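You operate a simulated robot arm through the tools that you are given. There is no shell and no other tool. Be economical: measure what you need, move in short steps, check, and stop when the job is done.

The job below is to be done with a simulated two-armed robot. You get a single attempt, and the scene is never put back.

TASK
Polish the gummed rail of grey machine five till a blank slides.
Fine: use the polishing pad and put it back; with the rail cover shut again, blank 5 slides into the die mouth. The machine stays off, its lock pin in. Set down upright: polishing pad. Where these are worked on the way, their far stop is far enough and under half their travel is too little: rail cover. What is to be rubbed or washed off counts as gone when no trace of it is left.

Only the result counts: the job must be done as asked and must still hold three seconds after the hand-in. Knocking over, shifting, dropping, spilling or breaking anything else fails it. Lids that push on must go on centred and level and be pressed home; caps that screw on are set level and turned clockwise until they are tight.

THE ROBOT
Two 7-joint arms with fingered hands on one trunk that stands fixed in place. Base frame: the origin is at the foot of the trunk, x ahead of it, y to its left, z up. Lengths are in m, angles in degrees, forces in N, time in s.
The left shoulder is at [0.07, 0.142, 1.339], the right one opposite. With the tool pointing down near the work surface each hand reaches from about 0.1 to 0.72 m from the base axis, measured 20 degrees to its own side. Payload 3.6 kg a hand.
Tool frame (each hand has its own): the origin (TCP) lies between the finger pads and is the grasp point; the fingertips stand 0.025 m ahead of it; z points along the fingers, y is the line along which they close. Largest opening 0.088 m; the body of the gripper starts 0.029 m behind the TCP. The gripper is a hand of 5 fingers: y runs from the thumb to the fingers, the wrist lies at [-0.013, -0.097, -0.162] in the tool frame.
Orientation is that of the tool frame in the base frame, as a unit quaternion [w, x, y, z]. With the fingers straight down and the wrist toward the robot, the tool's x, y and z point along [0, 1, 0], [1, 0, 0] and [0, 0, -1] of the base frame.

THE INTERFACE
- The arms move only by the tool move_arm. It takes "left_series", "right_series" or both (then of equal length, played together; a hand with none holds still); each is a list of rows, each an object of numbers (a shift or turn left out is 0): "ax", "ay", "az": the turn, a rotation vector about the base's x, y, z in units of 60 degrees (1.0 is 60 degrees); "tx", "ty", "tz": the shift along the base's x, y, z in units of 200 mm (1.0 is 200 mm). In form: [{"ax": .., "ay": .., "az": .., "tx": .., "ty": .., "tz": ..}, ...]. A call has 1 to 12 rows; each row is the pose to reach, as a shift and turn from the pose commanded when the call began. A call with a number of a shift or a turn outside -1 to 1 is refused whole. Rows are played at 5 a second. More than 0.05 m and 8.6 degrees between two rows, and nothing of the call is played. Where a pose cannot be reached the arm comes as near as it can. A force on the tool above 90 N (or 10 N above the force at the start of the call, whichever is more), or a blocked arm, ends the call early, and 0.2 s more pass. In this call time passes only in rows, and 0.2 s behind the last. It gives the time, the measured TCP pose, the force on the tool (base axes), the opening and the grip force at its end, in the units of the frame above (readings bear some noise), with the torque about the TCP (base axes, N m) and any sound that the robot's microphone picked up.
- Cameras (640 x 400 px; columns grow to the right, rows downward): "scene" is now at [0.1287, 0.0515, 1.5512]; the picture's right is [0.44, -0.90, -0.00], its down [-0.59, -0.29, -0.76] and it looks along [0.68, 0.33, -0.65] (base axes); focal length 214 px, centre (320, 200). "left" rides on the left gripper at [-0.059, -0.079, -0.105] in its tool frame; the picture's right is [-0.73, -0.32, 0.61], its down [0.62, -0.68, 0.38] and it looks along [0.29, 0.66, 0.70] (tool axes); focal length 234 px, centre (320, 200). "right" rides on the right gripper at [0.059, -0.079, -0.105] in its tool frame; the picture's right is [-0.73, 0.32, -0.61], its down [-0.62, -0.68, 0.38] and it looks along [-0.29, 0.66, 0.70] (tool axes); focal length 234 px, centre (320, 200). There is no depth. A picture from a camera that has moved, and an enlarged one, comes with that camera's place and axes in the base frame and with its lens. The place of the scene camera against the robot may be out by one fixed shift of up to 0.018 m in any direction.
- camera(camera): a new picture of that camera. It takes no simulated time.
- lift_body(by): slides the trunk up (or, below 0, down) by that many m; the arms and the scene camera ride with it, the base frame stays. It gives what a move gives, with no picture.
- set_fingers(index, middle, ring, little, thumb_bend, thumb_turn, hand): sets how far each is bent, from 0 (flat) to 100 (curled in); at 30 the hand is open as for a grip, at 70 the pads meet at the TCP. One left out holds its place. A second passes; each finger stops where it meets its share of the squeeze, and holds until it gets a number again. It is the only way to open and close the hand. It gives what a move gives, with no picture; readings hold the bend of each and the force on index, middle, ring, little, thumb and palm. thumb_turn goes from beside the hand (0) to across from the fingers (100), as for a grip.
- turn_head(pan, tilt): turns the head with the scene camera to pan (to the left, within 86 degrees either way) and tilt (down, from -29 to 69), counted from straight ahead of the robot. It gives what a move gives.
- inspect(camera, box): a new picture of the part [left, top, right, bottom] of that camera's present view, enlarged. It takes no simulated time.
- job_done(): hands the job in; it is judged then, once.

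Work in short steps. Places have to be worked out from the pictures, the camera data and where the tool is seen: move nearer, look again, correct. Check each grasp and each placing, and mend what went wrong. You have 120 turns and 78 pictures in all, those below and enlarged ones among them. Open the grippers and draw the arms clear of the work before you hand the job in, unless the task says otherwise; then end with one line.

The tools are called after "Request:" as name(argument=value, ...) on one line, values as JSON. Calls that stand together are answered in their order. move_arm: Moves the arms, as the interface text tells. Its arguments: {"type":"object","properties":{"left_series":{"type":"array"},"right_series":{"type":"array"}},"required":[]} The other tools are called the same way: lift_body (by) slides the trunk up or down; set_fingers (index, middle, ring, little, thumb_bend, thumb_turn, hand) moves the fingers one by one; turn_head (pan, tilt) turns the head that bears the scene camera; camera (camera) takes a picture; inspect (camera, box) takes an enlarged picture of a part of a camera's view; job_done () hands the job in.

At the start:

```text
clock: 0.0
left_eef_pos: [0.3586, 0.4141, 1.4186]
left_tcp_rot: [-0.001, 0.707, 0.708, 0.002]
left_wrist_force: [-0.1, 1.1, 0.1]
left_moment: [-0.02, 0.05, 0.02]
left_opening: 0.0874
left_finger_force: 0.1
left_shape: jaw
left_bend: [30.0, 30.0, 30.0, 30.0, 30.0, 98.0]
left_finger forces: [0.1, 0.0, 0.1, 0.0, 0.1, 0.0]
right_eef_pos: [0.4961, 0.0076, 1.3635]
right_tcp_rot: [0.0, 0.707, 0.707, 0.001]
right_wrist_force: [-0.2, 0.8, 0.3]
right_moment: [-0.01, -0.02, 0.0]
right_opening: 0.0878
right_finger_force: 0.1
right_shape: jaw
right_bend: [30.0, 30.0, 30.0, 30.0, 30.0, 98.0]
right_finger forces: [0.0, 0.0, 0.0, 0.1, 0.0, 0.1]
trunk travel left (down, up): [-0.875, 0.065]
head pan, tilt: [26.0, 40.8]
```

scene: 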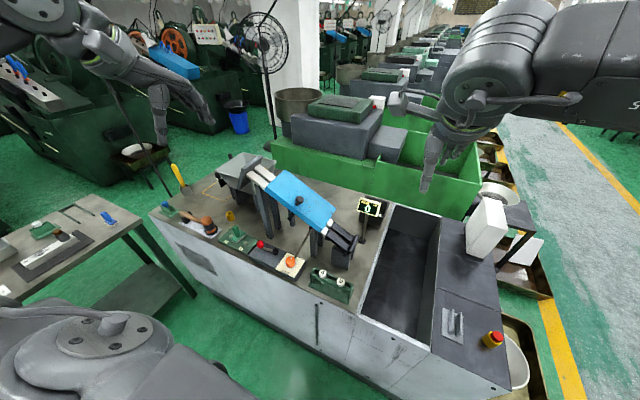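
right: 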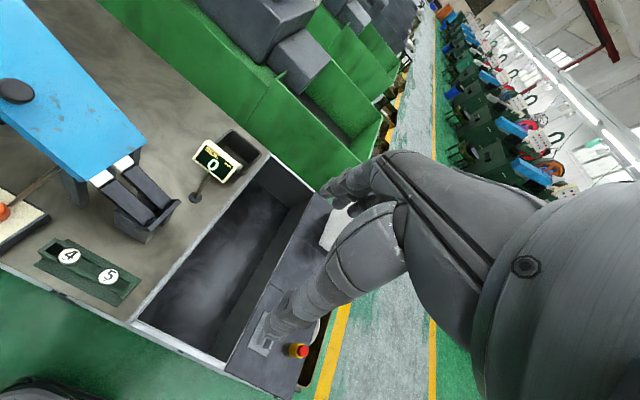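
left: 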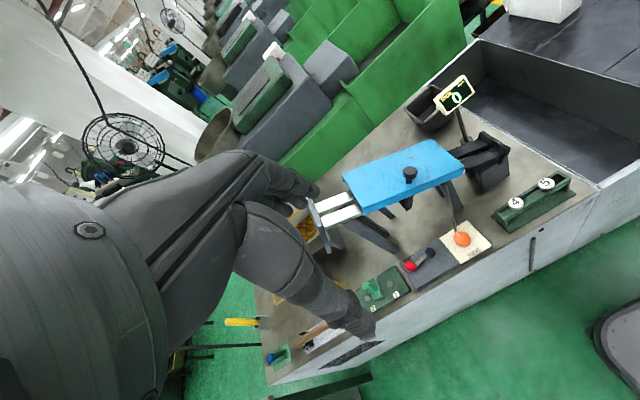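

I begin by enlarging the work area in the scene picture to identify the parts.

Request:
inspect(camera="scene", box=[150, 140, 400, 310])

Request:
inspect(camera="left", box=[250, 60, 600, 380])

Request:
inspect(camera="right", box=[0, 60, 280, 340])

```text
2.35 times, centred on (275, 225) of scene
camera zoom: at [0.1287, 0.0515, 1.5512], right [0.44, -0.9, 0.0], down [-0.59, -0.29, -0.76], along [0.68, 0.33, -0.65], focal length 505 px, centre (426, 141)
```

zoom: 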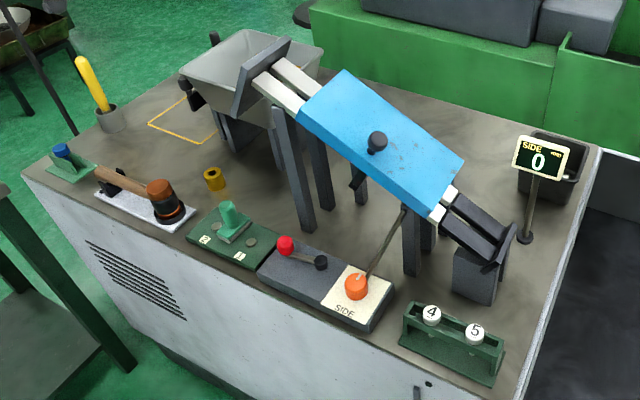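

```text
1.25 times, centred on (425, 220) of left
camera zoom: at [0.2797, 0.3563, 1.5231], right [-0.32, -0.73, -0.61], down [-0.68, 0.62, -0.38], along [0.66, 0.29, -0.69], focal length 293 px, centre (189, 175)
```

zoom: 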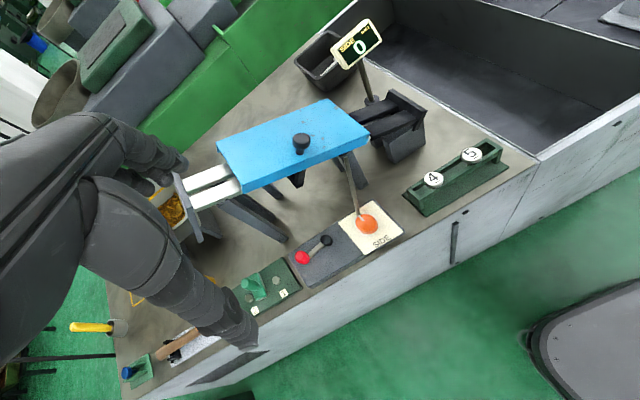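

```text
1.43 times, centred on (140, 200) of right
camera zoom: at [0.4161, 0.0656, 1.4679], right [0.32, -0.73, 0.61], down [-0.68, -0.62, -0.38], along [0.66, -0.29, -0.7], focal length 334 px, centre (577, 200)
```

zoom: 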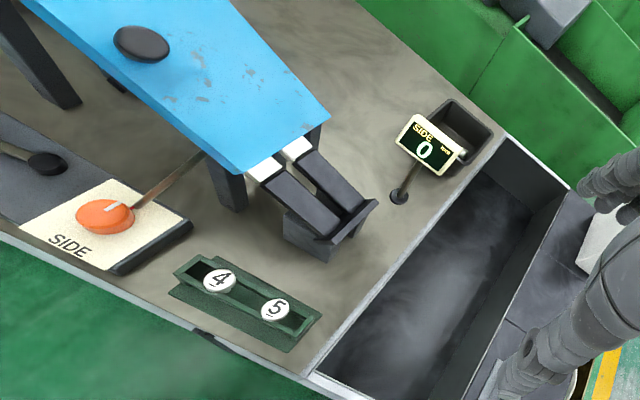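

Blank 5's top is near (0.476, 0.133, 0.91) and the cover knob near (0.574, 0.331, 1.10). I zoom further on the small parts.

Request:
inspect(camera="scene", box=[150, 190, 270, 265])

Request:
inspect(camera="scene", box=[240, 150, 400, 250])

Request:
inspect(camera="scene", box=[230, 215, 370, 310])

```text
5.33 times, centred on (210, 228) of scene
camera zoom: at [0.1287, 0.0515, 1.5512], right [0.44, -0.9, 0.0], down [-0.59, -0.29, -0.76], along [0.68, 0.33, -0.65], focal length 1144 px, centre (907, 53)
```

zoom: 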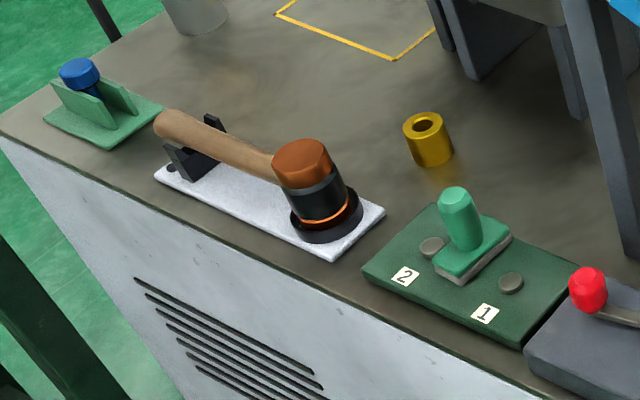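

```text
4.00 times, centred on (320, 200) of scene
camera zoom: at [0.1287, 0.0515, 1.5512], right [0.44, -0.9, 0.0], down [-0.59, -0.29, -0.76], along [0.68, 0.33, -0.65], focal length 858 px, centre (320, 200)
```

zoom: 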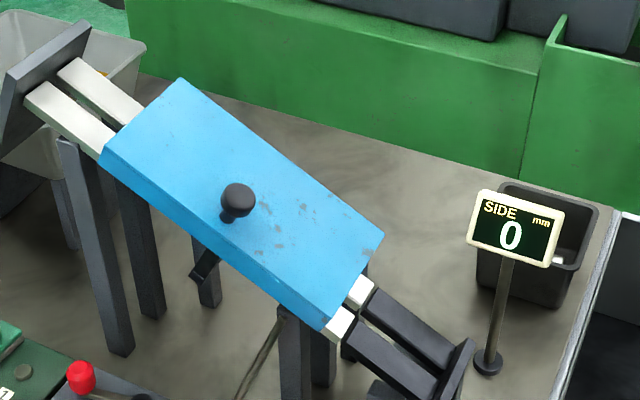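

```text
4.21 times, centred on (300, 262) of scene
camera zoom: at [0.1287, 0.0515, 1.5512], right [0.44, -0.9, 0.0], down [-0.59, -0.29, -0.76], along [0.68, 0.33, -0.65], focal length 903 px, centre (404, -63)
```

zoom: 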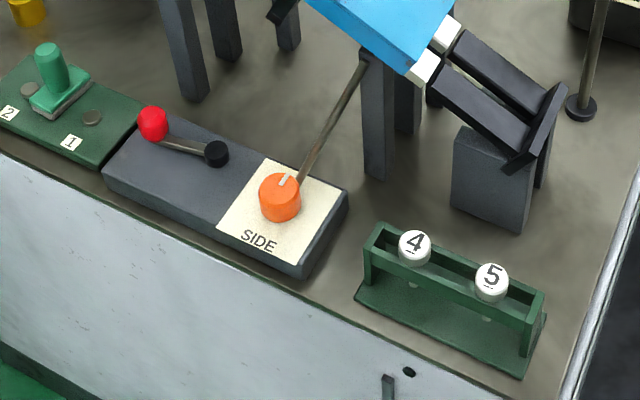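

The teal pad stands on the green tray, and the blue thing in the green cradle, brass ring and red lever must stay put. To see how the cover is mounted I bring the left camera lower with the hand pitched up.

Request:
move_arm(left_series=[{"tx": -0.05, "ty": 0.1, "tz": -0.2, "ay": -0.1}, {"tx": -0.1, "ty": 0.2, "tz": -0.4, "ay": -0.2}, {"tx": -0.15, "ty": 0.3, "tz": -0.6, "ay": -0.3}, {"tx": -0.2, "ty": 0.4, "tz": -0.8, "ay": -0.4}, {"tx": -0.25, "ty": 0.5, "tz": -1.0, "ay": -0.5}])

Request:
camera(camera="left")

```text
clock: 1.2
left_eef_pos: [0.3067, 0.516, 1.2175]
left_tcp_rot: [0.185, 0.682, 0.683, 0.184]
left_wrist_force: [0.4, -0.5, -0.9]
left_moment: [0.04, -0.03, 0.01]
left_opening: 0.0878
left_finger_force: 0.1
left_shape: jaw
left_bend: [30.0, 30.0, 30.0, 30.0, 30.0, 98.0]
left_finger forces: [0.0, 0.0, 0.0, 0.0, 0.0, 0.0]
right_eef_pos: [0.4931, 0.0081, 1.3643]
right_tcp_rot: [0.001, 0.707, 0.707, 0.0]
right_wrist_force: [-0.3, 0.1, 0.4]
right_moment: [-0.03, -0.04, -0.02]
right_opening: 0.0877
right_finger_force: 0.1
right_shape: jaw
right_bend: [30.0, 30.0, 30.0, 30.0, 30.0, 98.0]
right_finger forces: [0.1, 0.1, 0.0, 0.0, 0.1, 0.0]
trunk travel left (down, up): [-0.875, 0.065]
head pan, tilt: [26.0, 40.8]
```

```text
68 pictures are left
camera left: at [0.1868, 0.4582, 1.2689], right [0.03, -0.73, -0.69], down [-0.4, 0.62, -0.68], along [0.92, 0.29, -0.27], focal length 234 px, centre (320, 200)
```

left: 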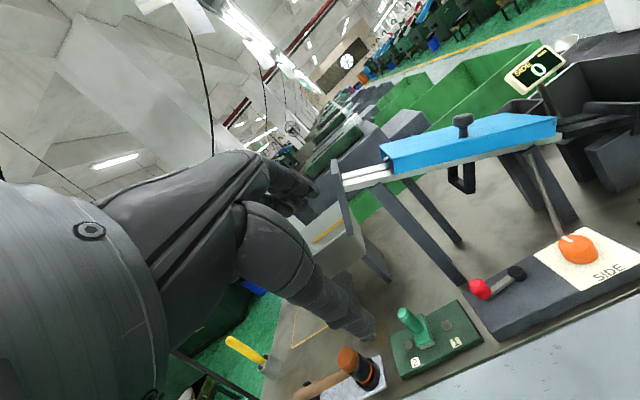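

Request:
inspect(camera="left", box=[340, 90, 580, 240])

Request:
inspect(camera="left", box=[380, 240, 640, 400])

Request:
inspect(camera="scene", box=[210, 140, 290, 190])

```text
2.67 times, centred on (460, 165) of left
camera zoom: at [0.1868, 0.4582, 1.2689], right [0.03, -0.73, -0.69], down [-0.4, 0.62, -0.68], along [0.92, 0.29, -0.27], focal length 624 px, centre (-53, 293)
```

zoom: 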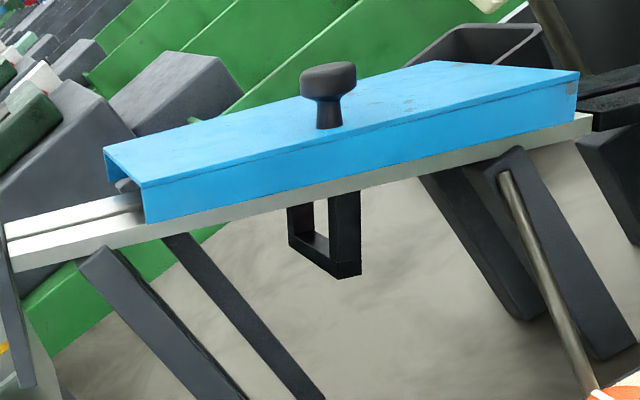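

```text
2.46 times, centred on (510, 320) of left
camera zoom: at [0.1868, 0.4582, 1.2689], right [0.03, -0.73, -0.69], down [-0.4, 0.62, -0.68], along [0.92, 0.29, -0.27], focal length 576 px, centre (-148, -95)
```

zoom: 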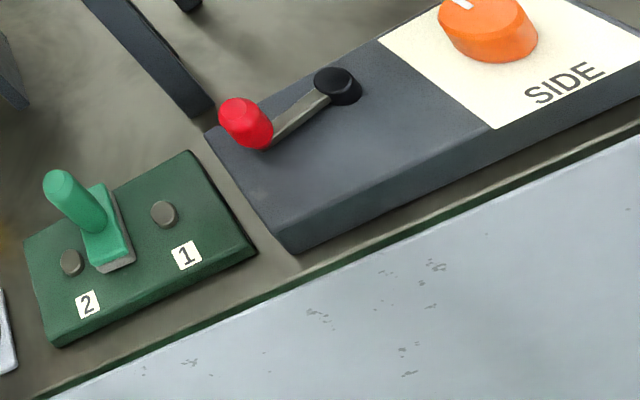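

```text
8.00 times, centred on (250, 165) of scene
camera zoom: at [0.1271, 0.0537, 1.5514], right [0.44, -0.9, 0.0], down [-0.59, -0.29, -0.76], along [0.68, 0.33, -0.65], focal length 1716 px, centre (880, 480)
```

zoom: 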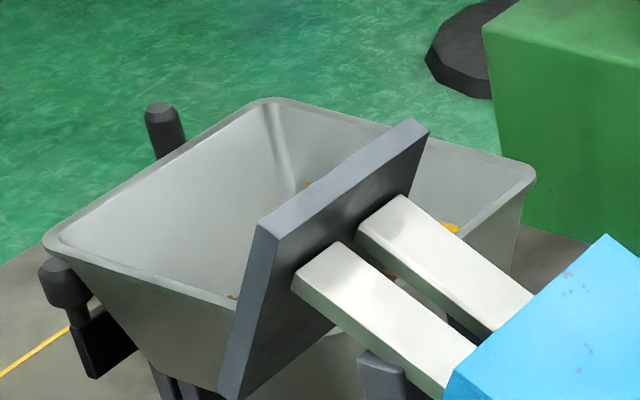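

The cover is a U-channel over the inclined rail (about 27° slope, parallel to y), with a knob near (0.572, 0.330, 1.108). I turn the left hand square to the cover and come above the knob.

Request:
move_arm(left_series=[{"tx": 0.09, "ty": -0.12, "tz": 0.1, "ay": 0.1}, {"tx": 0.18, "ty": -0.24, "tz": 0.2, "ay": 0.2}, {"tx": 0.28, "ty": -0.35, "tz": 0.3, "ay": 0.3}, {"tx": 0.37, "ty": -0.47, "tz": 0.4, "ay": 0.4}, {"tx": 0.465, "ty": -0.58, "tz": 0.4, "ay": 0.5}])

Request:
move_arm(left_series=[{"tx": 0.15, "ty": -0.1, "tz": -0.05, "ax": 0.08}, {"tx": 0.3, "ty": -0.2, "tz": -0.1, "ax": 0.16}, {"tx": 0.45, "ty": -0.3, "tz": -0.15, "ax": 0.24}, {"tx": 0.6, "ty": -0.4, "tz": -0.25, "ax": 0.32}, {"tx": 0.75, "ty": -0.5, "tz": -0.35, "ax": 0.4}, {"tx": 0.86, "ty": -0.55, "tz": -0.5, "ax": 0.45}])

Request:
camera(camera="left")

Request:
camera(camera="right")

```text
clock: 2.4
left_eef_pos: [0.4051, 0.3982, 1.2959]
left_tcp_rot: [-0.001, 0.706, 0.708, -0.001]
left_wrist_force: [0.3, -0.4, 0.1]
left_moment: [0.02, -0.02, 0.0]
left_opening: 0.088
left_finger_force: 0.1
left_shape: jaw
left_bend: [30.0, 30.0, 30.0, 30.0, 30.0, 98.0]
left_finger forces: [0.1, 0.1, 0.0, 0.0, 0.1, 0.0]
right_eef_pos: [0.498, 0.0065, 1.3614]
right_tcp_rot: [-0.001, 0.707, 0.707, -0.001]
right_wrist_force: [-1.0, 0.3, -0.1]
right_moment: [0.04, 0.03, 0.0]
right_opening: 0.0873
right_finger_force: 0.1
right_shape: jaw
right_bend: [30.0, 30.0, 30.0, 30.0, 30.0, 98.0]
right_finger forces: [0.0, 0.1, 0.0, 0.1, 0.0, 0.0]
trunk travel left (down, up): [-0.875, 0.065]
head pan, tilt: [26.0, 40.8]
```

```text
clock: 3.8
left_eef_pos: [0.5762, 0.287, 1.1982]
left_tcp_rot: [-0.166, 0.687, 0.688, 0.167]
left_wrist_force: [-0.5, 0.0, 1.1]
left_moment: [0.02, 0.01, 0.02]
left_opening: 0.0882
left_finger_force: 0.0
left_shape: jaw
left_bend: [30.0, 30.0, 30.0, 30.0, 30.0, 98.0]
left_finger forces: [0.0, 0.0, 0.1, 0.1, 0.0, 0.0]
left hand out of reach, approached as far as the arm can: row 2
right_eef_pos: [0.4971, 0.0071, 1.3623]
right_tcp_rot: [-0.002, 0.707, 0.707, 0.0]
right_wrist_force: [0.5, -1.6, -0.3]
right_moment: [-0.02, 0.01, 0.0]
right_opening: 0.0875
right_finger_force: 0.0
right_shape: jaw
right_bend: [30.0, 30.0, 30.0, 30.0, 30.0, 98.0]
right_finger forces: [0.1, 0.0, 0.0, 0.0, 0.0, 0.1]
trunk travel left (down, up): [-0.875, 0.065]
head pan, tilt: [26.0, 40.8]
```

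```text
64 pictures are left
camera left: at [0.4961, 0.188, 1.2637], right [-0.32, -0.37, -0.87], down [-0.68, 0.73, -0.06], along [0.66, 0.58, -0.49], focal length 234 px, centre (320, 200)
```

left: 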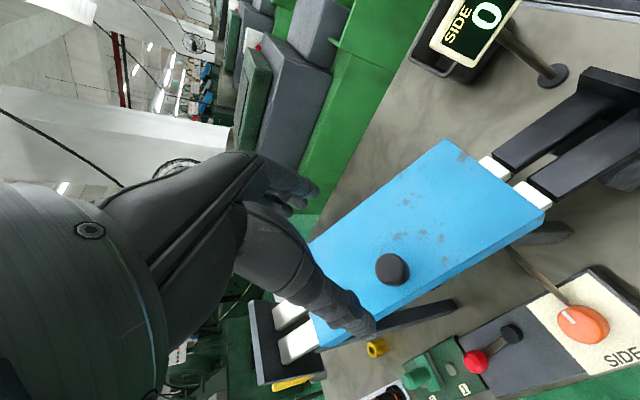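

```text
63 pictures are left
camera right: at [0.418, 0.0647, 1.4674], right [0.32, -0.73, 0.61], down [-0.68, -0.62, -0.38], along [0.66, -0.29, -0.7], focal length 234 px, centre (320, 200)
```

right: 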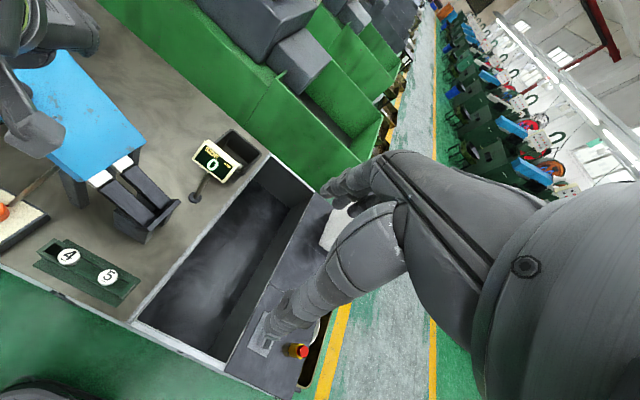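

The knob sits at about (0.568, 0.327, 1.11), right along the tool axis. I descend to it.

Request:
move_arm(left_series=[{"tx": -0.03, "ty": 0.06, "tz": -0.12}, {"tx": -0.04, "ty": 0.11, "tz": -0.22}, {"tx": -0.04, "ty": 0.16, "tz": -0.33}, {"tx": -0.04, "ty": 0.205, "tz": -0.43}])

Request:
camera(camera="left")

Request:
inspect(camera="scene", box=[230, 140, 390, 240])

```text
clock: 4.8
left_eef_pos: [0.566, 0.3295, 1.1115]
left_tcp_rot: [-0.165, 0.687, 0.688, 0.166]
left_wrist_force: [-0.1, -0.3, 0.3]
left_moment: [0.01, -0.05, 0.03]
left_opening: 0.0878
left_finger_force: 0.0
left_shape: jaw
left_bend: [30.0, 30.0, 30.0, 30.0, 30.0, 98.0]
left_finger forces: [0.0, 0.0, 0.1, 0.1, 0.1, 0.1]
right_eef_pos: [0.4957, 0.0083, 1.363]
right_tcp_rot: [0.0, 0.707, 0.707, 0.0]
right_wrist_force: [1.0, 0.4, -0.3]
right_moment: [-0.01, -0.01, 0.02]
right_opening: 0.0881
right_finger_force: 0.1
right_shape: jaw
right_bend: [30.0, 30.0, 30.0, 30.0, 30.0, 98.0]
right_finger forces: [0.0, 0.0, 0.0, 0.1, 0.0, 0.1]
trunk travel left (down, up): [-0.875, 0.065]
head pan, tilt: [26.0, 40.8]
```

```text
62 pictures are left
camera left: at [0.4867, 0.2313, 1.1783], right [-0.32, -0.37, -0.87], down [-0.68, 0.73, -0.06], along [0.66, 0.58, -0.49], focal length 234 px, centre (320, 200)
```

left: 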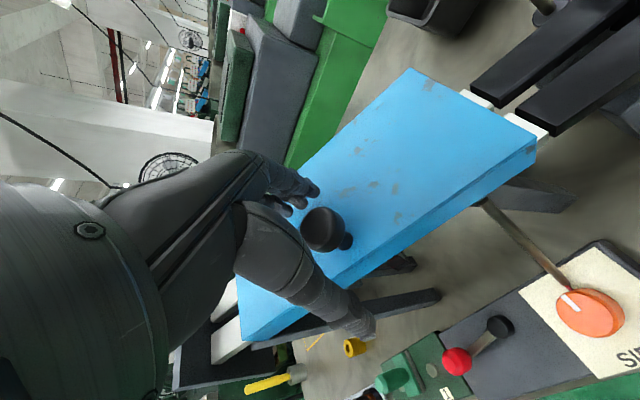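

```text
4.00 times, centred on (310, 190) of scene
camera zoom: at [0.1286, 0.0527, 1.5512], right [0.44, -0.9, 0.0], down [-0.59, -0.29, -0.76], along [0.68, 0.33, -0.65], focal length 858 px, centre (360, 240)
```

zoom: 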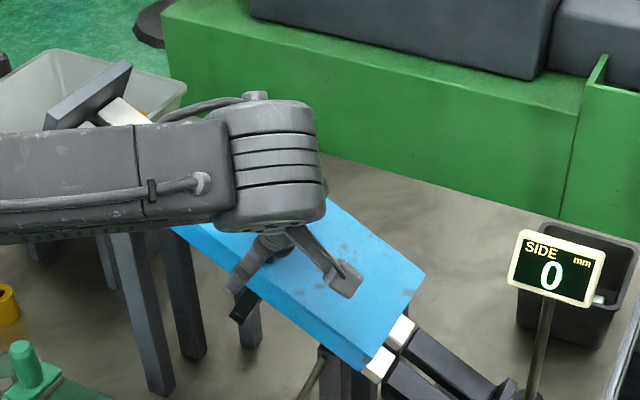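

The knob head is between the fingers, about 6 mm down-slope of the TCP. I shift slightly and close.

Request:
move_arm(left_series=[{"ty": -0.027, "tz": -0.014}])

Request:
set_fingers(hand="left", index=70, middle=70, ring=70, little=70, thumb_bend=70)

```text
clock: 5.2
left_eef_pos: [0.5673, 0.3228, 1.1096]
left_tcp_rot: [-0.164, 0.686, 0.689, 0.167]
left_wrist_force: [-1.0, 0.1, -0.4]
left_moment: [0.0, -0.01, 0.01]
left_opening: 0.0877
left_finger_force: 0.2
left_shape: jaw
left_bend: [30.0, 30.0, 30.0, 30.0, 30.0, 98.0]
left_finger forces: [0.0, 0.1, 0.1, 0.0, 0.1, 0.1]
right_eef_pos: [0.4965, 0.0066, 1.363]
right_tcp_rot: [0.001, 0.707, 0.707, 0.0]
right_wrist_force: [0.4, 0.2, 0.1]
right_moment: [0.01, -0.03, 0.0]
right_opening: 0.0875
right_finger_force: 0.1
right_shape: jaw
right_bend: [30.0, 30.0, 30.0, 30.0, 30.0, 98.0]
right_finger forces: [0.0, 0.1, 0.1, 0.0, 0.0, 0.0]
trunk travel left (down, up): [-0.875, 0.065]
head pan, tilt: [26.0, 40.8]
```

```text
clock: 6.2
left_eef_pos: [0.5668, 0.3247, 1.1095]
left_tcp_rot: [-0.165, 0.687, 0.688, 0.166]
left_wrist_force: [5.3, 1.0, -0.1]
left_moment: [0.04, -0.07, -0.03]
left_opening: 0.0114
left_finger_force: 6.3
left_shape: fingers
left_bend: [62.0, 68.0, 70.0, 70.0, 66.0, 97.0]
left_finger forces: [6.0, 2.7, 0.0, 0.0, 2.8, 0.0]
right_eef_pos: [0.4972, 0.0064, 1.3629]
right_tcp_rot: [-0.001, 0.707, 0.707, -0.001]
right_wrist_force: [-0.5, 0.0, 0.0]
right_moment: [0.01, 0.01, -0.02]
right_opening: 0.0878
right_finger_force: 0.1
right_shape: jaw
right_bend: [30.0, 30.0, 30.0, 30.0, 30.0, 98.0]
right_finger forces: [0.0, 0.0, 0.0, 0.0, 0.0, 0.0]
trunk travel left (down, up): [-0.875, 0.065]
head pan, tilt: [26.0, 40.8]
```

Only index and middle touch, so the grip is off-centre. I look.

Request:
inspect(camera="left", box=[220, 140, 440, 280])

```text
2.86 times, centred on (330, 210) of left
camera zoom: at [0.4881, 0.2254, 1.1754], right [-0.32, -0.37, -0.87], down [-0.68, 0.73, -0.06], along [0.66, 0.58, -0.49], focal length 669 px, centre (291, 171)
```

zoom: 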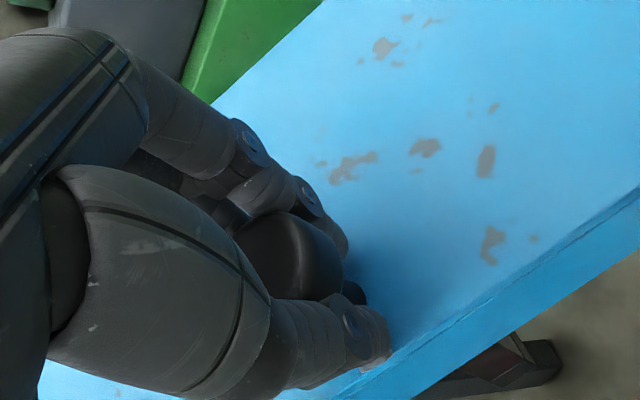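

The thumb, index and middle hold the knob. I try sliding the cover up-slope by about 2 cm.

Request:
move_arm(left_series=[{"ty": 0.022, "tz": 0.011}, {"ty": 0.044, "tz": 0.023}, {"ty": 0.066, "tz": 0.034}, {"ty": 0.089, "tz": 0.046}])

Request:
inspect(camera="scene", box=[230, 140, 390, 240])

```text
clock: 7.2
left_eef_pos: [0.5645, 0.3445, 1.1196]
left_tcp_rot: [-0.165, 0.686, 0.689, 0.167]
left_wrist_force: [2.5, 0.8, -0.1]
left_moment: [0.02, -0.05, 0.03]
left_opening: 0.0027
left_finger_force: 1.0
left_shape: fingers
left_bend: [66.0, 70.0, 70.0, 70.0, 70.0, 97.0]
left_finger forces: [3.2, 0.0, 0.1, 0.0, 0.0, 0.1]
right_eef_pos: [0.4972, 0.0084, 1.3637]
right_tcp_rot: [0.0, 0.708, 0.707, 0.0]
right_wrist_force: [0.5, -0.4, 0.3]
right_moment: [-0.01, 0.01, 0.0]
right_opening: 0.0878
right_finger_force: 0.1
right_shape: jaw
right_bend: [30.0, 30.0, 30.0, 30.0, 30.0, 98.0]
right_finger forces: [0.0, 0.0, 0.0, 0.0, 0.0, 0.0]
trunk travel left (down, up): [-0.875, 0.065]
head pan, tilt: [26.0, 40.8]
```

```text
4.00 times, centred on (310, 190) of scene
camera zoom: at [0.129, 0.0528, 1.5513], right [0.44, -0.9, 0.0], down [-0.59, -0.29, -0.76], along [0.68, 0.33, -0.65], focal length 858 px, centre (360, 240)
```

zoom: 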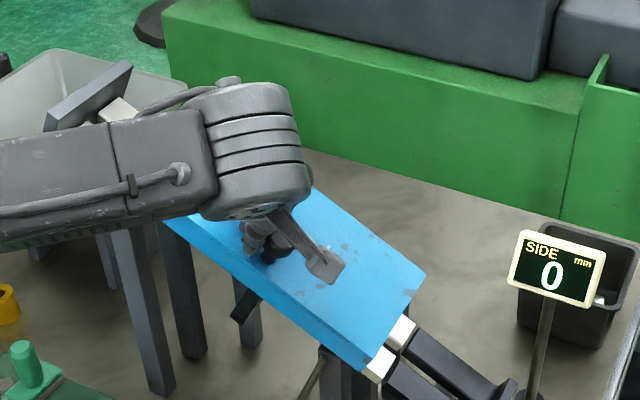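

The hand slipped off the knob while the cover stayed. I reopen, shift about 3 cm down-slope so the knob is mid-hand, and look before gripping.

Request:
set_fingers(hand="left", index=30, middle=30, ring=30, little=30, thumb_bend=30)

Request:
move_arm(left_series=[{"ty": -0.07, "tz": -0.035}, {"tx": 0.01, "ty": -0.155, "tz": -0.08}])

Request:
camera(camera="left")

```text
clock: 8.2
left_eef_pos: [0.566, 0.3418, 1.1182]
left_tcp_rot: [-0.166, 0.686, 0.688, 0.166]
left_wrist_force: [-0.1, 0.6, 0.6]
left_moment: [-0.02, 0.05, 0.05]
left_opening: 0.0844
left_finger_force: 0.0
left_shape: fingers
left_bend: [30.0, 30.0, 30.0, 30.0, 30.0, 97.0]
left_finger forces: [0.0, 0.0, 0.0, 0.1, 0.0, 0.0]
right_eef_pos: [0.4965, 0.0062, 1.3623]
right_tcp_rot: [0.0, 0.707, 0.707, 0.0]
right_wrist_force: [0.2, 0.6, -0.4]
right_moment: [0.0, 0.02, -0.03]
right_opening: 0.0877
right_finger_force: 0.0
right_shape: jaw
right_bend: [30.0, 30.0, 30.0, 30.0, 30.0, 98.0]
right_finger forces: [0.0, 0.0, 0.0, 0.0, 0.0, 0.0]
trunk travel left (down, up): [-0.875, 0.065]
head pan, tilt: [26.0, 40.8]
```

```text
clock: 8.8
left_eef_pos: [0.5679, 0.3089, 1.1033]
left_tcp_rot: [-0.165, 0.686, 0.689, 0.166]
left_wrist_force: [0.5, 0.2, 0.8]
left_moment: [0.02, 0.0, -0.01]
left_opening: 0.0846
left_finger_force: 0.2
left_shape: fingers
left_bend: [30.0, 30.0, 30.0, 30.0, 30.0, 97.0]
left_finger forces: [0.0, 0.1, 0.0, 0.0, 0.0, 0.1]
right_eef_pos: [0.4966, 0.0059, 1.3626]
right_tcp_rot: [0.0, 0.707, 0.707, 0.0]
right_wrist_force: [0.6, -0.2, 0.1]
right_moment: [-0.03, 0.0, -0.01]
right_opening: 0.0875
right_finger_force: 0.1
right_shape: jaw
right_bend: [30.0, 30.0, 30.0, 30.0, 30.0, 98.0]
right_finger forces: [0.0, 0.0, 0.0, 0.1, 0.0, 0.0]
trunk travel left (down, up): [-0.875, 0.065]
head pan, tilt: [26.0, 40.8]
```

```text
58 pictures are left
camera left: at [0.4888, 0.2109, 1.1689], right [-0.32, -0.37, -0.87], down [-0.68, 0.73, -0.06], along [0.66, 0.58, -0.49], focal length 234 px, centre (320, 200)
```

left: 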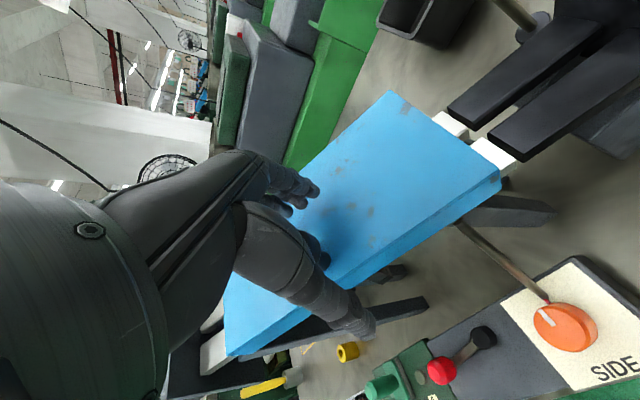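

The knob now appears between thumb and fingers close to the TCP's projection. I close again.

Request:
set_fingers(hand="left", index=75, middle=75, ring=75, little=75, thumb_bend=75)

```text
clock: 9.8
left_eef_pos: [0.5708, 0.3118, 1.1008]
left_tcp_rot: [-0.166, 0.687, 0.688, 0.165]
left_wrist_force: [10.8, 5.0, -1.5]
left_moment: [0.0, -0.07, -0.2]
left_opening: 0.0
left_finger_force: 7.7
left_shape: fingers
left_bend: [74.0, 73.0, 73.0, 75.0, 72.0, 97.0]
left_finger forces: [0.0, 6.3, 8.4, 0.7, 0.0, 0.0]
right_eef_pos: [0.4992, 0.0086, 1.3615]
right_tcp_rot: [0.001, 0.707, 0.707, -0.002]
right_wrist_force: [-0.1, 0.5, -0.2]
right_moment: [-0.04, 0.0, 0.01]
right_opening: 0.0876
right_finger_force: 0.1
right_shape: jaw
right_bend: [30.0, 30.0, 30.0, 30.0, 30.0, 98.0]
right_finger forces: [0.0, 0.1, 0.0, 0.0, 0.0, 0.0]
trunk travel left (down, up): [-0.875, 0.065]
head pan, tilt: [26.0, 40.8]
```

The fingers missed on the thumb side; the pad level is too low (on the thin stem). I reopen, raise 1 cm along the normal, and grip the head.

Request:
set_fingers(hand="left", index=30, middle=30, ring=30, little=30, thumb_bend=30)

Request:
move_arm(left_series=[{"ty": 0.03, "tz": 0.055}])

Request:
inspect(camera="left", box=[220, 140, 440, 280])

Request:
set_fingers(hand="left", index=75, middle=75, ring=60, little=60, thumb_bend=75)

Request:
inspect(camera="left", box=[220, 140, 440, 280])

```text
clock: 10.8
left_eef_pos: [0.5666, 0.3107, 1.1036]
left_tcp_rot: [-0.165, 0.686, 0.688, 0.167]
left_wrist_force: [-0.1, -0.4, 0.5]
left_moment: [-0.01, 0.0, -0.01]
left_opening: 0.084
left_finger_force: 0.0
left_shape: fingers
left_bend: [30.0, 30.0, 30.0, 30.0, 30.0, 97.0]
left_finger forces: [0.0, 0.0, 0.0, 0.1, 0.0, 0.0]
right_eef_pos: [0.4947, 0.0064, 1.3641]
right_tcp_rot: [-0.001, 0.707, 0.707, 0.0]
right_wrist_force: [0.3, 0.2, -0.2]
right_moment: [-0.02, -0.02, -0.01]
right_opening: 0.0876
right_finger_force: 0.1
right_shape: jaw
right_bend: [30.0, 30.0, 30.0, 30.0, 30.0, 98.0]
right_finger forces: [0.0, 0.1, 0.1, 0.0, 0.0, 0.1]
trunk travel left (down, up): [-0.875, 0.065]
head pan, tilt: [26.0, 40.8]
```

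```text
clock: 11.2
left_eef_pos: [0.5674, 0.3165, 1.1138]
left_tcp_rot: [-0.165, 0.686, 0.689, 0.166]
left_wrist_force: [0.2, -1.1, 0.1]
left_moment: [-0.02, 0.0, 0.03]
left_opening: 0.0844
left_finger_force: 0.0
left_shape: fingers
left_bend: [30.0, 30.0, 30.0, 30.0, 30.0, 97.0]
left_finger forces: [0.0, 0.0, 0.0, 0.0, 0.0, 0.0]
right_eef_pos: [0.4958, 0.0071, 1.3635]
right_tcp_rot: [-0.001, 0.707, 0.707, 0.0]
right_wrist_force: [-0.1, 0.2, 0.1]
right_moment: [0.01, -0.01, -0.02]
right_opening: 0.0876
right_finger_force: 0.1
right_shape: jaw
right_bend: [30.0, 30.0, 30.0, 30.0, 30.0, 98.0]
right_finger forces: [0.0, 0.0, 0.0, 0.0, 0.1, 0.0]
trunk travel left (down, up): [-0.875, 0.065]
head pan, tilt: [26.0, 40.8]
```

```text
2.86 times, centred on (330, 210) of left
camera zoom: at [0.488, 0.2181, 1.1805], right [-0.32, -0.37, -0.87], down [-0.68, 0.73, -0.06], along [0.66, 0.58, -0.49], focal length 669 px, centre (291, 171)
```

zoom: 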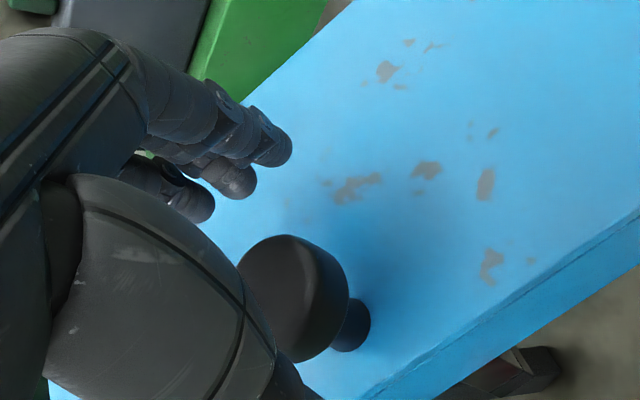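

```text
clock: 12.2
left_eef_pos: [0.5712, 0.3182, 1.1125]
left_tcp_rot: [-0.166, 0.687, 0.689, 0.164]
left_wrist_force: [9.5, 0.8, -7.8]
left_moment: [-0.04, 0.01, -0.09]
left_opening: 0.0052
left_finger_force: 12.3
left_shape: fingers
left_bend: [73.0, 62.0, 60.0, 60.0, 69.0, 96.0]
left_finger forces: [8.5, 9.7, 0.0, 0.0, 6.9, 0.1]
right_eef_pos: [0.5001, 0.0082, 1.3618]
right_tcp_rot: [-0.001, 0.707, 0.707, -0.002]
right_wrist_force: [-0.1, 0.5, 0.0]
right_moment: [0.01, -0.01, 0.01]
right_opening: 0.0875
right_finger_force: 0.1
right_shape: jaw
right_bend: [30.0, 30.0, 30.0, 30.0, 30.0, 98.0]
right_finger forces: [0.0, 0.1, 0.1, 0.1, 0.0, 0.1]
trunk travel left (down, up): [-0.875, 0.065]
head pan, tilt: [26.0, 40.8]
```

```text
2.86 times, centred on (330, 210) of left
camera zoom: at [0.4918, 0.219, 1.1785], right [-0.32, -0.37, -0.87], down [-0.68, 0.73, -0.06], along [0.66, 0.58, -0.49], focal length 669 px, centre (291, 171)
```

zoom: 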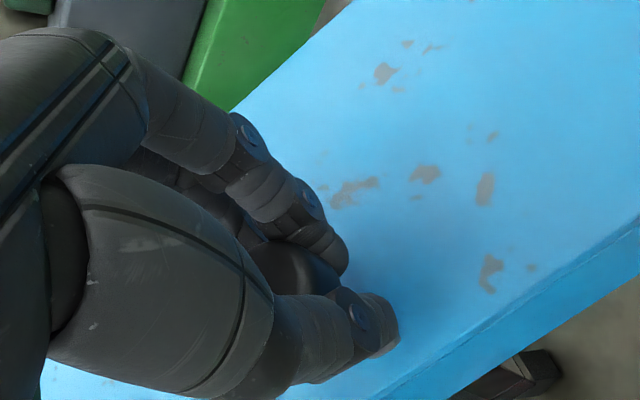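

Now index wraps below the knob, middle and thumb clamp it. I pull up-slope a bit.

Request:
move_arm(left_series=[{"tx": 0.02, "ty": 0.022, "tz": 0.011}, {"tx": 0.02, "ty": 0.044, "tz": 0.023}, {"tx": 0.02, "ty": 0.066, "tz": 0.034}, {"tx": 0.02, "ty": 0.089, "tz": 0.046}])

Request:
inspect(camera="left", box=[220, 60, 540, 280])

```text
clock: 13.2
left_eef_pos: [0.5726, 0.3318, 1.1232]
left_tcp_rot: [-0.167, 0.686, 0.688, 0.167]
left_wrist_force: [-0.1, -18.0, -13.5]
left_moment: [-0.22, 0.03, 0.1]
left_opening: 0.0148
left_finger_force: 13.0
left_shape: fingers
left_bend: [73.0, 75.0, 60.0, 60.0, 67.0, 87.0]
left_finger forces: [9.2, 0.1, 0.0, 0.0, 15.8, 0.0]
right_eef_pos: [0.4973, 0.0038, 1.3615]
right_tcp_rot: [-0.002, 0.706, 0.708, 0.001]
right_wrist_force: [0.5, -0.5, -0.6]
right_moment: [0.05, -0.04, 0.01]
right_opening: 0.0876
right_finger_force: 0.1
right_shape: jaw
right_bend: [30.0, 30.0, 30.0, 30.0, 30.0, 98.0]
right_finger forces: [0.0, 0.1, 0.0, 0.1, 0.0, 0.0]
trunk travel left (down, up): [-0.875, 0.065]
head pan, tilt: [26.0, 40.8]
```

```text
1.82 times, centred on (380, 170) of left
camera zoom: at [0.4943, 0.2324, 1.1892], right [-0.32, -0.37, -0.87], down [-0.68, 0.73, -0.06], along [0.66, 0.58, -0.49], focal length 426 px, centre (211, 254)
```

zoom: 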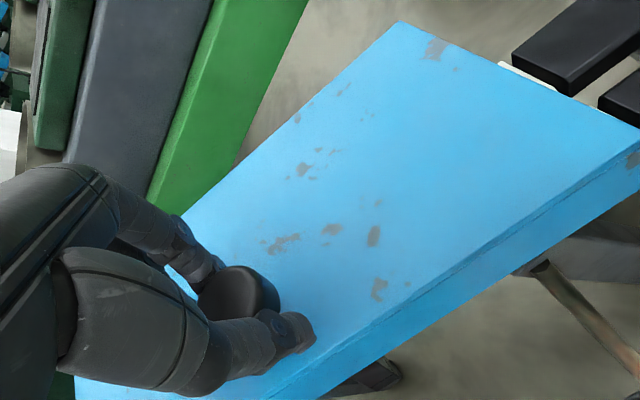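

An 18 N pull up-slope does not move the cover, so it is probably hinged. I regrip under the knob's head to try lifting.

Request:
set_fingers(hand="left", index=30, middle=30, ring=30, little=30, thumb_bend=30, thumb_turn=98)

Request:
move_arm(left_series=[{"ty": -0.07, "tz": -0.07}])

Request:
set_fingers(hand="left", index=75, middle=75, ring=60, little=60, thumb_bend=75)

Request:
inspect(camera="left", box=[220, 140, 440, 280])

```text
clock: 14.2
left_eef_pos: [0.5716, 0.3363, 1.1237]
left_tcp_rot: [-0.164, 0.687, 0.688, 0.166]
left_wrist_force: [-0.3, -0.2, 0.4]
left_moment: [-0.02, -0.01, 0.03]
left_opening: 0.0848
left_finger_force: 0.0
left_shape: fingers
left_bend: [30.0, 30.0, 30.0, 30.0, 30.0, 96.0]
left_finger forces: [0.1, 0.0, 0.1, 0.0, 0.0, 0.0]
right_eef_pos: [0.4953, 0.0075, 1.3618]
right_tcp_rot: [0.0, 0.707, 0.707, -0.001]
right_wrist_force: [-0.6, -0.4, 0.2]
right_moment: [-0.01, -0.03, 0.02]
right_opening: 0.0874
right_finger_force: 0.1
right_shape: jaw
right_bend: [30.0, 30.0, 30.0, 30.0, 30.0, 98.0]
right_finger forces: [0.1, 0.0, 0.0, 0.0, 0.0, 0.2]
trunk travel left (down, up): [-0.875, 0.065]
head pan, tilt: [26.0, 40.8]
```

```text
clock: 14.6
left_eef_pos: [0.5715, 0.3201, 1.1094]
left_tcp_rot: [-0.165, 0.686, 0.689, 0.166]
left_wrist_force: [-0.3, 0.5, 0.6]
left_moment: [0.03, -0.01, -0.01]
left_opening: 0.0846
left_finger_force: 0.2
left_shape: fingers
left_bend: [30.0, 30.0, 30.0, 30.0, 30.0, 96.0]
left_finger forces: [0.0, 0.1, 0.1, 0.0, 0.0, 0.0]
right_eef_pos: [0.4952, 0.0076, 1.362]
right_tcp_rot: [0.0, 0.708, 0.706, 0.0]
right_wrist_force: [0.5, 0.4, 0.3]
right_moment: [0.01, -0.02, -0.01]
right_opening: 0.0875
right_finger_force: 0.1
right_shape: jaw
right_bend: [30.0, 30.0, 30.0, 30.0, 30.0, 98.0]
right_finger forces: [0.1, 0.0, 0.1, 0.0, 0.1, 0.1]
trunk travel left (down, up): [-0.875, 0.065]
head pan, tilt: [26.0, 40.8]
```

```text
clock: 15.6
left_eef_pos: [0.5726, 0.3205, 1.1089]
left_tcp_rot: [-0.165, 0.687, 0.688, 0.166]
left_wrist_force: [-0.3, 1.1, -3.6]
left_moment: [0.02, 0.02, -0.03]
left_opening: 0.0012
left_finger_force: 12.7
left_shape: fingers
left_bend: [74.0, 72.0, 60.0, 60.0, 69.0, 99.0]
left_finger forces: [7.1, 6.5, 0.0, 0.0, 11.3, 0.1]
right_eef_pos: [0.4962, 0.0074, 1.3612]
right_tcp_rot: [-0.001, 0.707, 0.707, 0.0]
right_wrist_force: [0.4, 0.1, 0.6]
right_moment: [0.0, -0.01, -0.02]
right_opening: 0.0874
right_finger_force: 0.0
right_shape: jaw
right_bend: [30.0, 30.0, 30.0, 30.0, 30.0, 98.0]
right_finger forces: [0.1, 0.1, 0.0, 0.0, 0.0, 0.1]
trunk travel left (down, up): [-0.875, 0.065]
head pan, tilt: [26.0, 40.8]
```

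```text
2.86 times, centred on (330, 210) of left
camera zoom: at [0.4934, 0.2222, 1.1746], right [-0.32, -0.37, -0.87], down [-0.68, 0.73, -0.06], along [0.66, 0.58, -0.49], focal length 669 px, centre (291, 171)
```

zoom: 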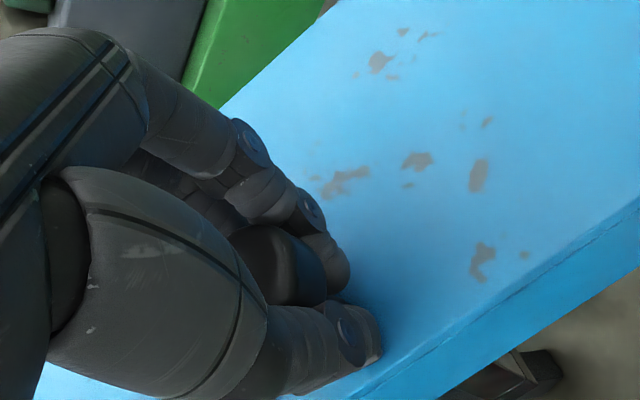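

Balanced three-point grip around the stem now. I lift along the cover's normal by 1.5 cm and watch the forces.

Request:
move_arm(left_series=[{"ty": -0.012, "tz": 0.022}, {"ty": -0.023, "tz": 0.045}, {"ty": -0.034, "tz": 0.067}])

Request:
inspect(camera="left", box=[220, 60, 620, 330])

```text
clock: 16.4
left_eef_pos: [0.576, 0.3154, 1.1185]
left_tcp_rot: [-0.166, 0.688, 0.687, 0.165]
left_wrist_force: [11.1, 3.7, -10.5]
left_moment: [-0.04, 0.06, -0.04]
left_opening: 0.0007
left_finger_force: 12.3
left_shape: fingers
left_bend: [74.0, 64.0, 60.0, 60.0, 71.0, 100.0]
left_finger forces: [11.5, 8.1, 0.0, 0.0, 5.7, 0.1]
right_eef_pos: [0.5005, 0.0083, 1.362]
right_tcp_rot: [-0.002, 0.707, 0.707, -0.002]
right_wrist_force: [1.1, -0.5, 0.0]
right_moment: [0.01, 0.01, -0.01]
right_opening: 0.0877
right_finger_force: 0.1
right_shape: jaw
right_bend: [30.0, 30.0, 30.0, 30.0, 30.0, 98.0]
right_finger forces: [0.0, 0.0, 0.0, 0.1, 0.1, 0.0]
trunk travel left (down, up): [-0.875, 0.065]
head pan, tilt: [26.0, 40.8]
```

```text
1.48 times, centred on (420, 195) of left
camera zoom: at [0.4973, 0.2164, 1.1862], right [-0.32, -0.37, -0.87], down [-0.68, 0.73, -0.06], along [0.65, 0.58, -0.49], focal length 347 px, centre (172, 207)
```

zoom: 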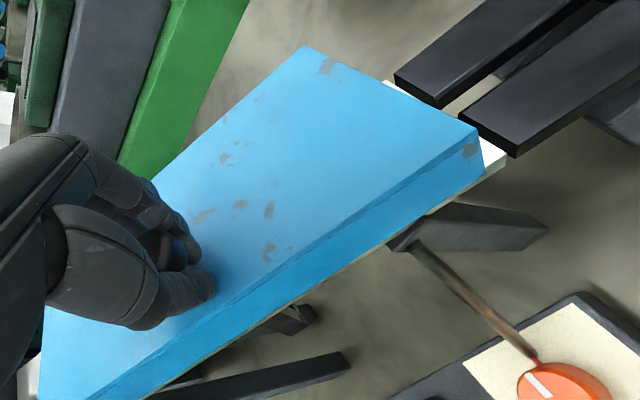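

The grip just slid on the knob; the cover hasn't visibly moved. I release, back off, and view the cover's upper end from the hopper side to learn its hinge.

Request:
set_fingers(hand="left", index=30, middle=30, ring=30, little=30, thumb_bend=30, thumb_turn=98)

Request:
move_arm(left_series=[{"ty": -0.08, "tz": 0.16}, {"ty": -0.16, "tz": 0.33}, {"tx": -0.1, "ty": -0.16, "tz": 0.5, "ax": -0.05}, {"tx": -0.25, "ty": 0.0, "tz": 0.6, "ax": -0.15}, {"tx": -0.4, "ty": 0.1, "tz": 0.65, "ax": -0.25}, {"tx": -0.55, "ty": 0.22, "tz": 0.65, "ax": -0.35}, {"tx": -0.7, "ty": 0.35, "tz": 0.65, "ax": -0.45}, {"tx": -0.8, "ty": 0.5, "tz": 0.6, "ax": -0.45}, {"tx": -0.85, "ty": 0.7, "tz": 0.55, "ax": -0.45}, {"tx": -0.9, "ty": 0.9, "tz": 0.5, "ax": -0.45}])

Request:
inspect(camera="scene", box=[230, 150, 370, 250])

```text
clock: 17.4
left_eef_pos: [0.5704, 0.3134, 1.1234]
left_tcp_rot: [-0.165, 0.687, 0.688, 0.167]
left_wrist_force: [0.2, 0.6, 0.0]
left_moment: [0.03, 0.02, 0.0]
left_opening: 0.0844
left_finger_force: 0.0
left_shape: fingers
left_bend: [30.0, 30.0, 30.0, 30.0, 30.0, 96.0]
left_finger forces: [0.0, 0.0, 0.0, 0.0, 0.0, 0.0]
right_eef_pos: [0.4943, 0.0069, 1.3626]
right_tcp_rot: [0.001, 0.707, 0.707, 0.0]
right_wrist_force: [0.6, 0.3, 0.4]
right_moment: [0.02, -0.04, 0.04]
right_opening: 0.0877
right_finger_force: 0.1
right_shape: jaw
right_bend: [30.0, 30.0, 30.0, 30.0, 30.0, 98.0]
right_finger forces: [0.1, 0.0, 0.0, 0.0, 0.1, 0.0]
trunk travel left (down, up): [-0.875, 0.065]
head pan, tilt: [26.0, 40.8]
```

```text
clock: 19.6
left_eef_pos: [0.3904, 0.495, 1.2219]
left_tcp_rot: [0.0, 0.706, 0.708, 0.0]
left_wrist_force: [0.0, -0.4, 0.4]
left_moment: [-0.01, 0.03, 0.0]
left_opening: 0.0847
left_finger_force: 0.2
left_shape: fingers
left_bend: [30.0, 30.0, 30.0, 30.0, 30.0, 96.0]
left_finger forces: [0.1, 0.1, 0.0, 0.0, 0.0, 0.1]
right_eef_pos: [0.4947, 0.0073, 1.3647]
right_tcp_rot: [0.0, 0.707, 0.707, 0.0]
right_wrist_force: [1.2, 0.6, 0.0]
right_moment: [-0.03, 0.01, 0.0]
right_opening: 0.0877
right_finger_force: 0.0
right_shape: jaw
right_bend: [30.0, 30.0, 30.0, 30.0, 30.0, 98.0]
right_finger forces: [0.0, 0.0, 0.0, 0.0, 0.1, 0.1]
trunk travel left (down, up): [-0.875, 0.065]
head pan, tilt: [26.0, 40.8]
```

```text
4.00 times, centred on (300, 200) of scene
camera zoom: at [0.1278, 0.0529, 1.5513], right [0.44, -0.9, 0.0], down [-0.59, -0.29, -0.76], along [0.68, 0.33, -0.65], focal length 858 px, centre (400, 200)
```

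zoom: 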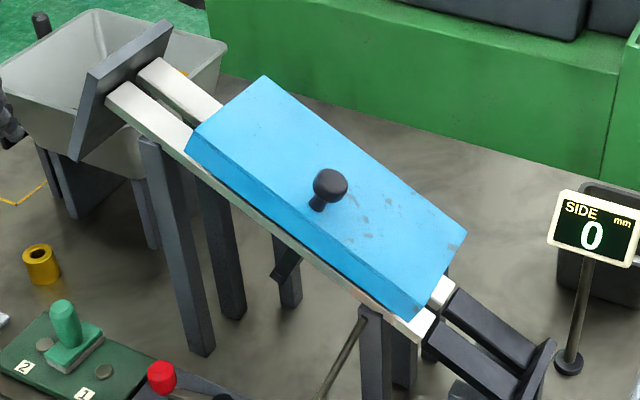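

The cover's near edge did rise and stays a little lifted: it is hinged along its far long edge (x ≈ 0.66). I'll lift it from beneath the near skirt with forward-pointing fingers; first I fold the thumb away and orient the hand.

Request:
set_fingers(hand="left", index=40, middle=40, ring=40, little=40, thumb_bend=0, thumb_turn=0)

Request:
move_arm(left_series=[{"ax": 0.12, "ty": -0.2, "tz": -0.05}, {"ax": 0.24, "ty": -0.4, "tz": -0.1}, {"ax": 0.36, "tx": -0.05, "ty": -0.6, "tz": -0.15}, {"ax": 0.45, "tx": -0.05, "ty": -0.775, "tz": -0.2}])

Request:
move_arm(left_series=[{"ay": -0.12, "az": -0.0615}, {"ay": -0.24, "az": -0.123}, {"ay": -0.36, "az": -0.1845, "tz": -0.1}, {"ay": -0.48, "az": -0.246, "tz": -0.25}, {"ay": -0.6, "az": -0.3075, "tz": -0.4}, {"ay": -0.72, "az": -0.369, "tz": -0.55, "tx": 0.1}, {"ay": -0.84, "az": -0.4305, "tz": -0.68, "tx": 0.2}, {"ay": -0.965, "az": -0.492, "tz": -0.78, "tx": 0.3}])

Request:
camera(camera="left")

Request:
inspect(camera="scene", box=[190, 140, 400, 280])

```text
clock: 20.6
left_eef_pos: [0.3925, 0.4929, 1.2229]
left_tcp_rot: [0.0, 0.707, 0.707, 0.001]
left_wrist_force: [0.1, -1.0, 0.4]
left_moment: [-0.02, 0.0, 0.0]
left_opening: 0.1255
left_finger_force: 0.2
left_shape: fingers
left_bend: [40.0, 40.0, 40.0, 40.0, 0.0, 0.0]
left_finger forces: [0.0, 0.0, 0.0, 0.1, 0.0, 0.0]
right_eef_pos: [0.4953, 0.0066, 1.3631]
right_tcp_rot: [0.0, 0.707, 0.707, 0.0]
right_wrist_force: [-0.1, 0.5, -0.9]
right_moment: [0.0, -0.02, 0.01]
right_opening: 0.0874
right_finger_force: 0.0
right_shape: jaw
right_bend: [30.0, 30.0, 30.0, 30.0, 30.0, 98.0]
right_finger forces: [0.0, 0.1, 0.0, 0.0, 0.1, 0.0]
trunk travel left (down, up): [-0.875, 0.065]
head pan, tilt: [26.0, 40.8]
```

```text
clock: 21.6
left_eef_pos: [0.3879, 0.3668, 1.1895]
left_tcp_rot: [-0.158, 0.678, 0.701, 0.155]
left_wrist_force: [-0.5, -0.4, -0.9]
left_moment: [0.01, -0.01, 0.0]
left_opening: 0.1257
left_finger_force: 0.0
left_shape: fingers
left_bend: [40.0, 40.0, 40.0, 40.0, 0.0, 0.0]
left_finger forces: [0.0, 0.1, 0.1, 0.1, 0.1, 0.0]
left hand out of reach, approached as far as the arm can: row 4
right_eef_pos: [0.4963, 0.0069, 1.3621]
right_tcp_rot: [-0.001, 0.708, 0.707, -0.001]
right_wrist_force: [0.3, -0.3, -0.4]
right_moment: [-0.03, -0.01, -0.01]
right_opening: 0.0879
right_finger_force: 0.0
right_shape: jaw
right_bend: [30.0, 30.0, 30.0, 30.0, 30.0, 98.0]
right_finger forces: [0.1, 0.0, 0.0, 0.0, 0.0, 0.0]
trunk travel left (down, up): [-0.875, 0.065]
head pan, tilt: [26.0, 40.8]
```

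```text
clock: 23.4
left_eef_pos: [0.4461, 0.3676, 1.0319]
left_tcp_rot: [0.232, 0.668, 0.491, 0.508]
left_wrist_force: [-0.3, -0.2, -1.1]
left_moment: [0.02, 0.01, 0.01]
left_opening: 0.1251
left_finger_force: 0.1
left_shape: fingers
left_bend: [40.0, 40.0, 40.0, 40.0, 0.0, 0.0]
left_finger forces: [0.1, 0.0, 0.1, 0.0, 0.0, 0.1]
left hand out of reach, approached as far as the arm can: row 1, 2, 3, 4
right_eef_pos: [0.496, 0.0086, 1.3626]
right_tcp_rot: [0.0, 0.707, 0.707, 0.0]
right_wrist_force: [-0.7, 0.1, -0.3]
right_moment: [0.05, 0.01, -0.03]
right_opening: 0.0879
right_finger_force: 0.0
right_shape: jaw
right_bend: [30.0, 30.0, 30.0, 30.0, 30.0, 98.0]
right_finger forces: [0.0, 0.1, 0.0, 0.0, 0.1, 0.0]
trunk travel left (down, up): [-0.875, 0.065]
head pan, tilt: [26.0, 40.8]
```

```text
51 pictures are left
camera left: at [0.3181, 0.328, 0.9808], right [0.42, -0.4, -0.82], down [0.06, 0.91, -0.41], along [0.91, 0.12, 0.4], focal length 234 px, centre (320, 200)
```

left: 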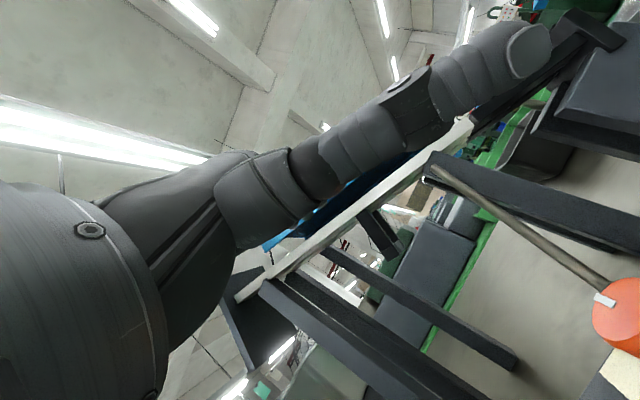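

```text
2.86 times, centred on (295, 210) of scene
camera zoom: at [0.1292, 0.0519, 1.5512], right [0.44, -0.9, 0.0], down [-0.59, -0.29, -0.76], along [0.68, 0.33, -0.65], focal length 613 px, centre (391, 171)
```

zoom: 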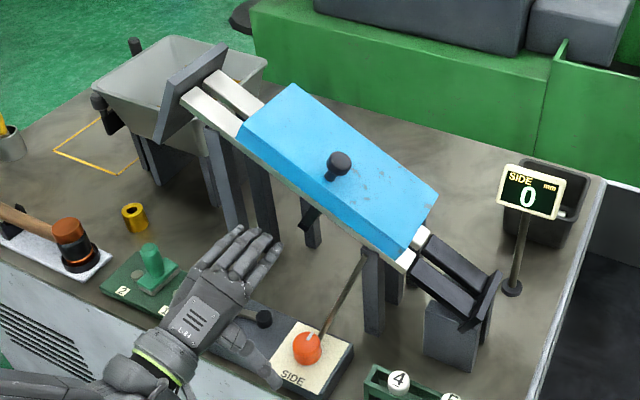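

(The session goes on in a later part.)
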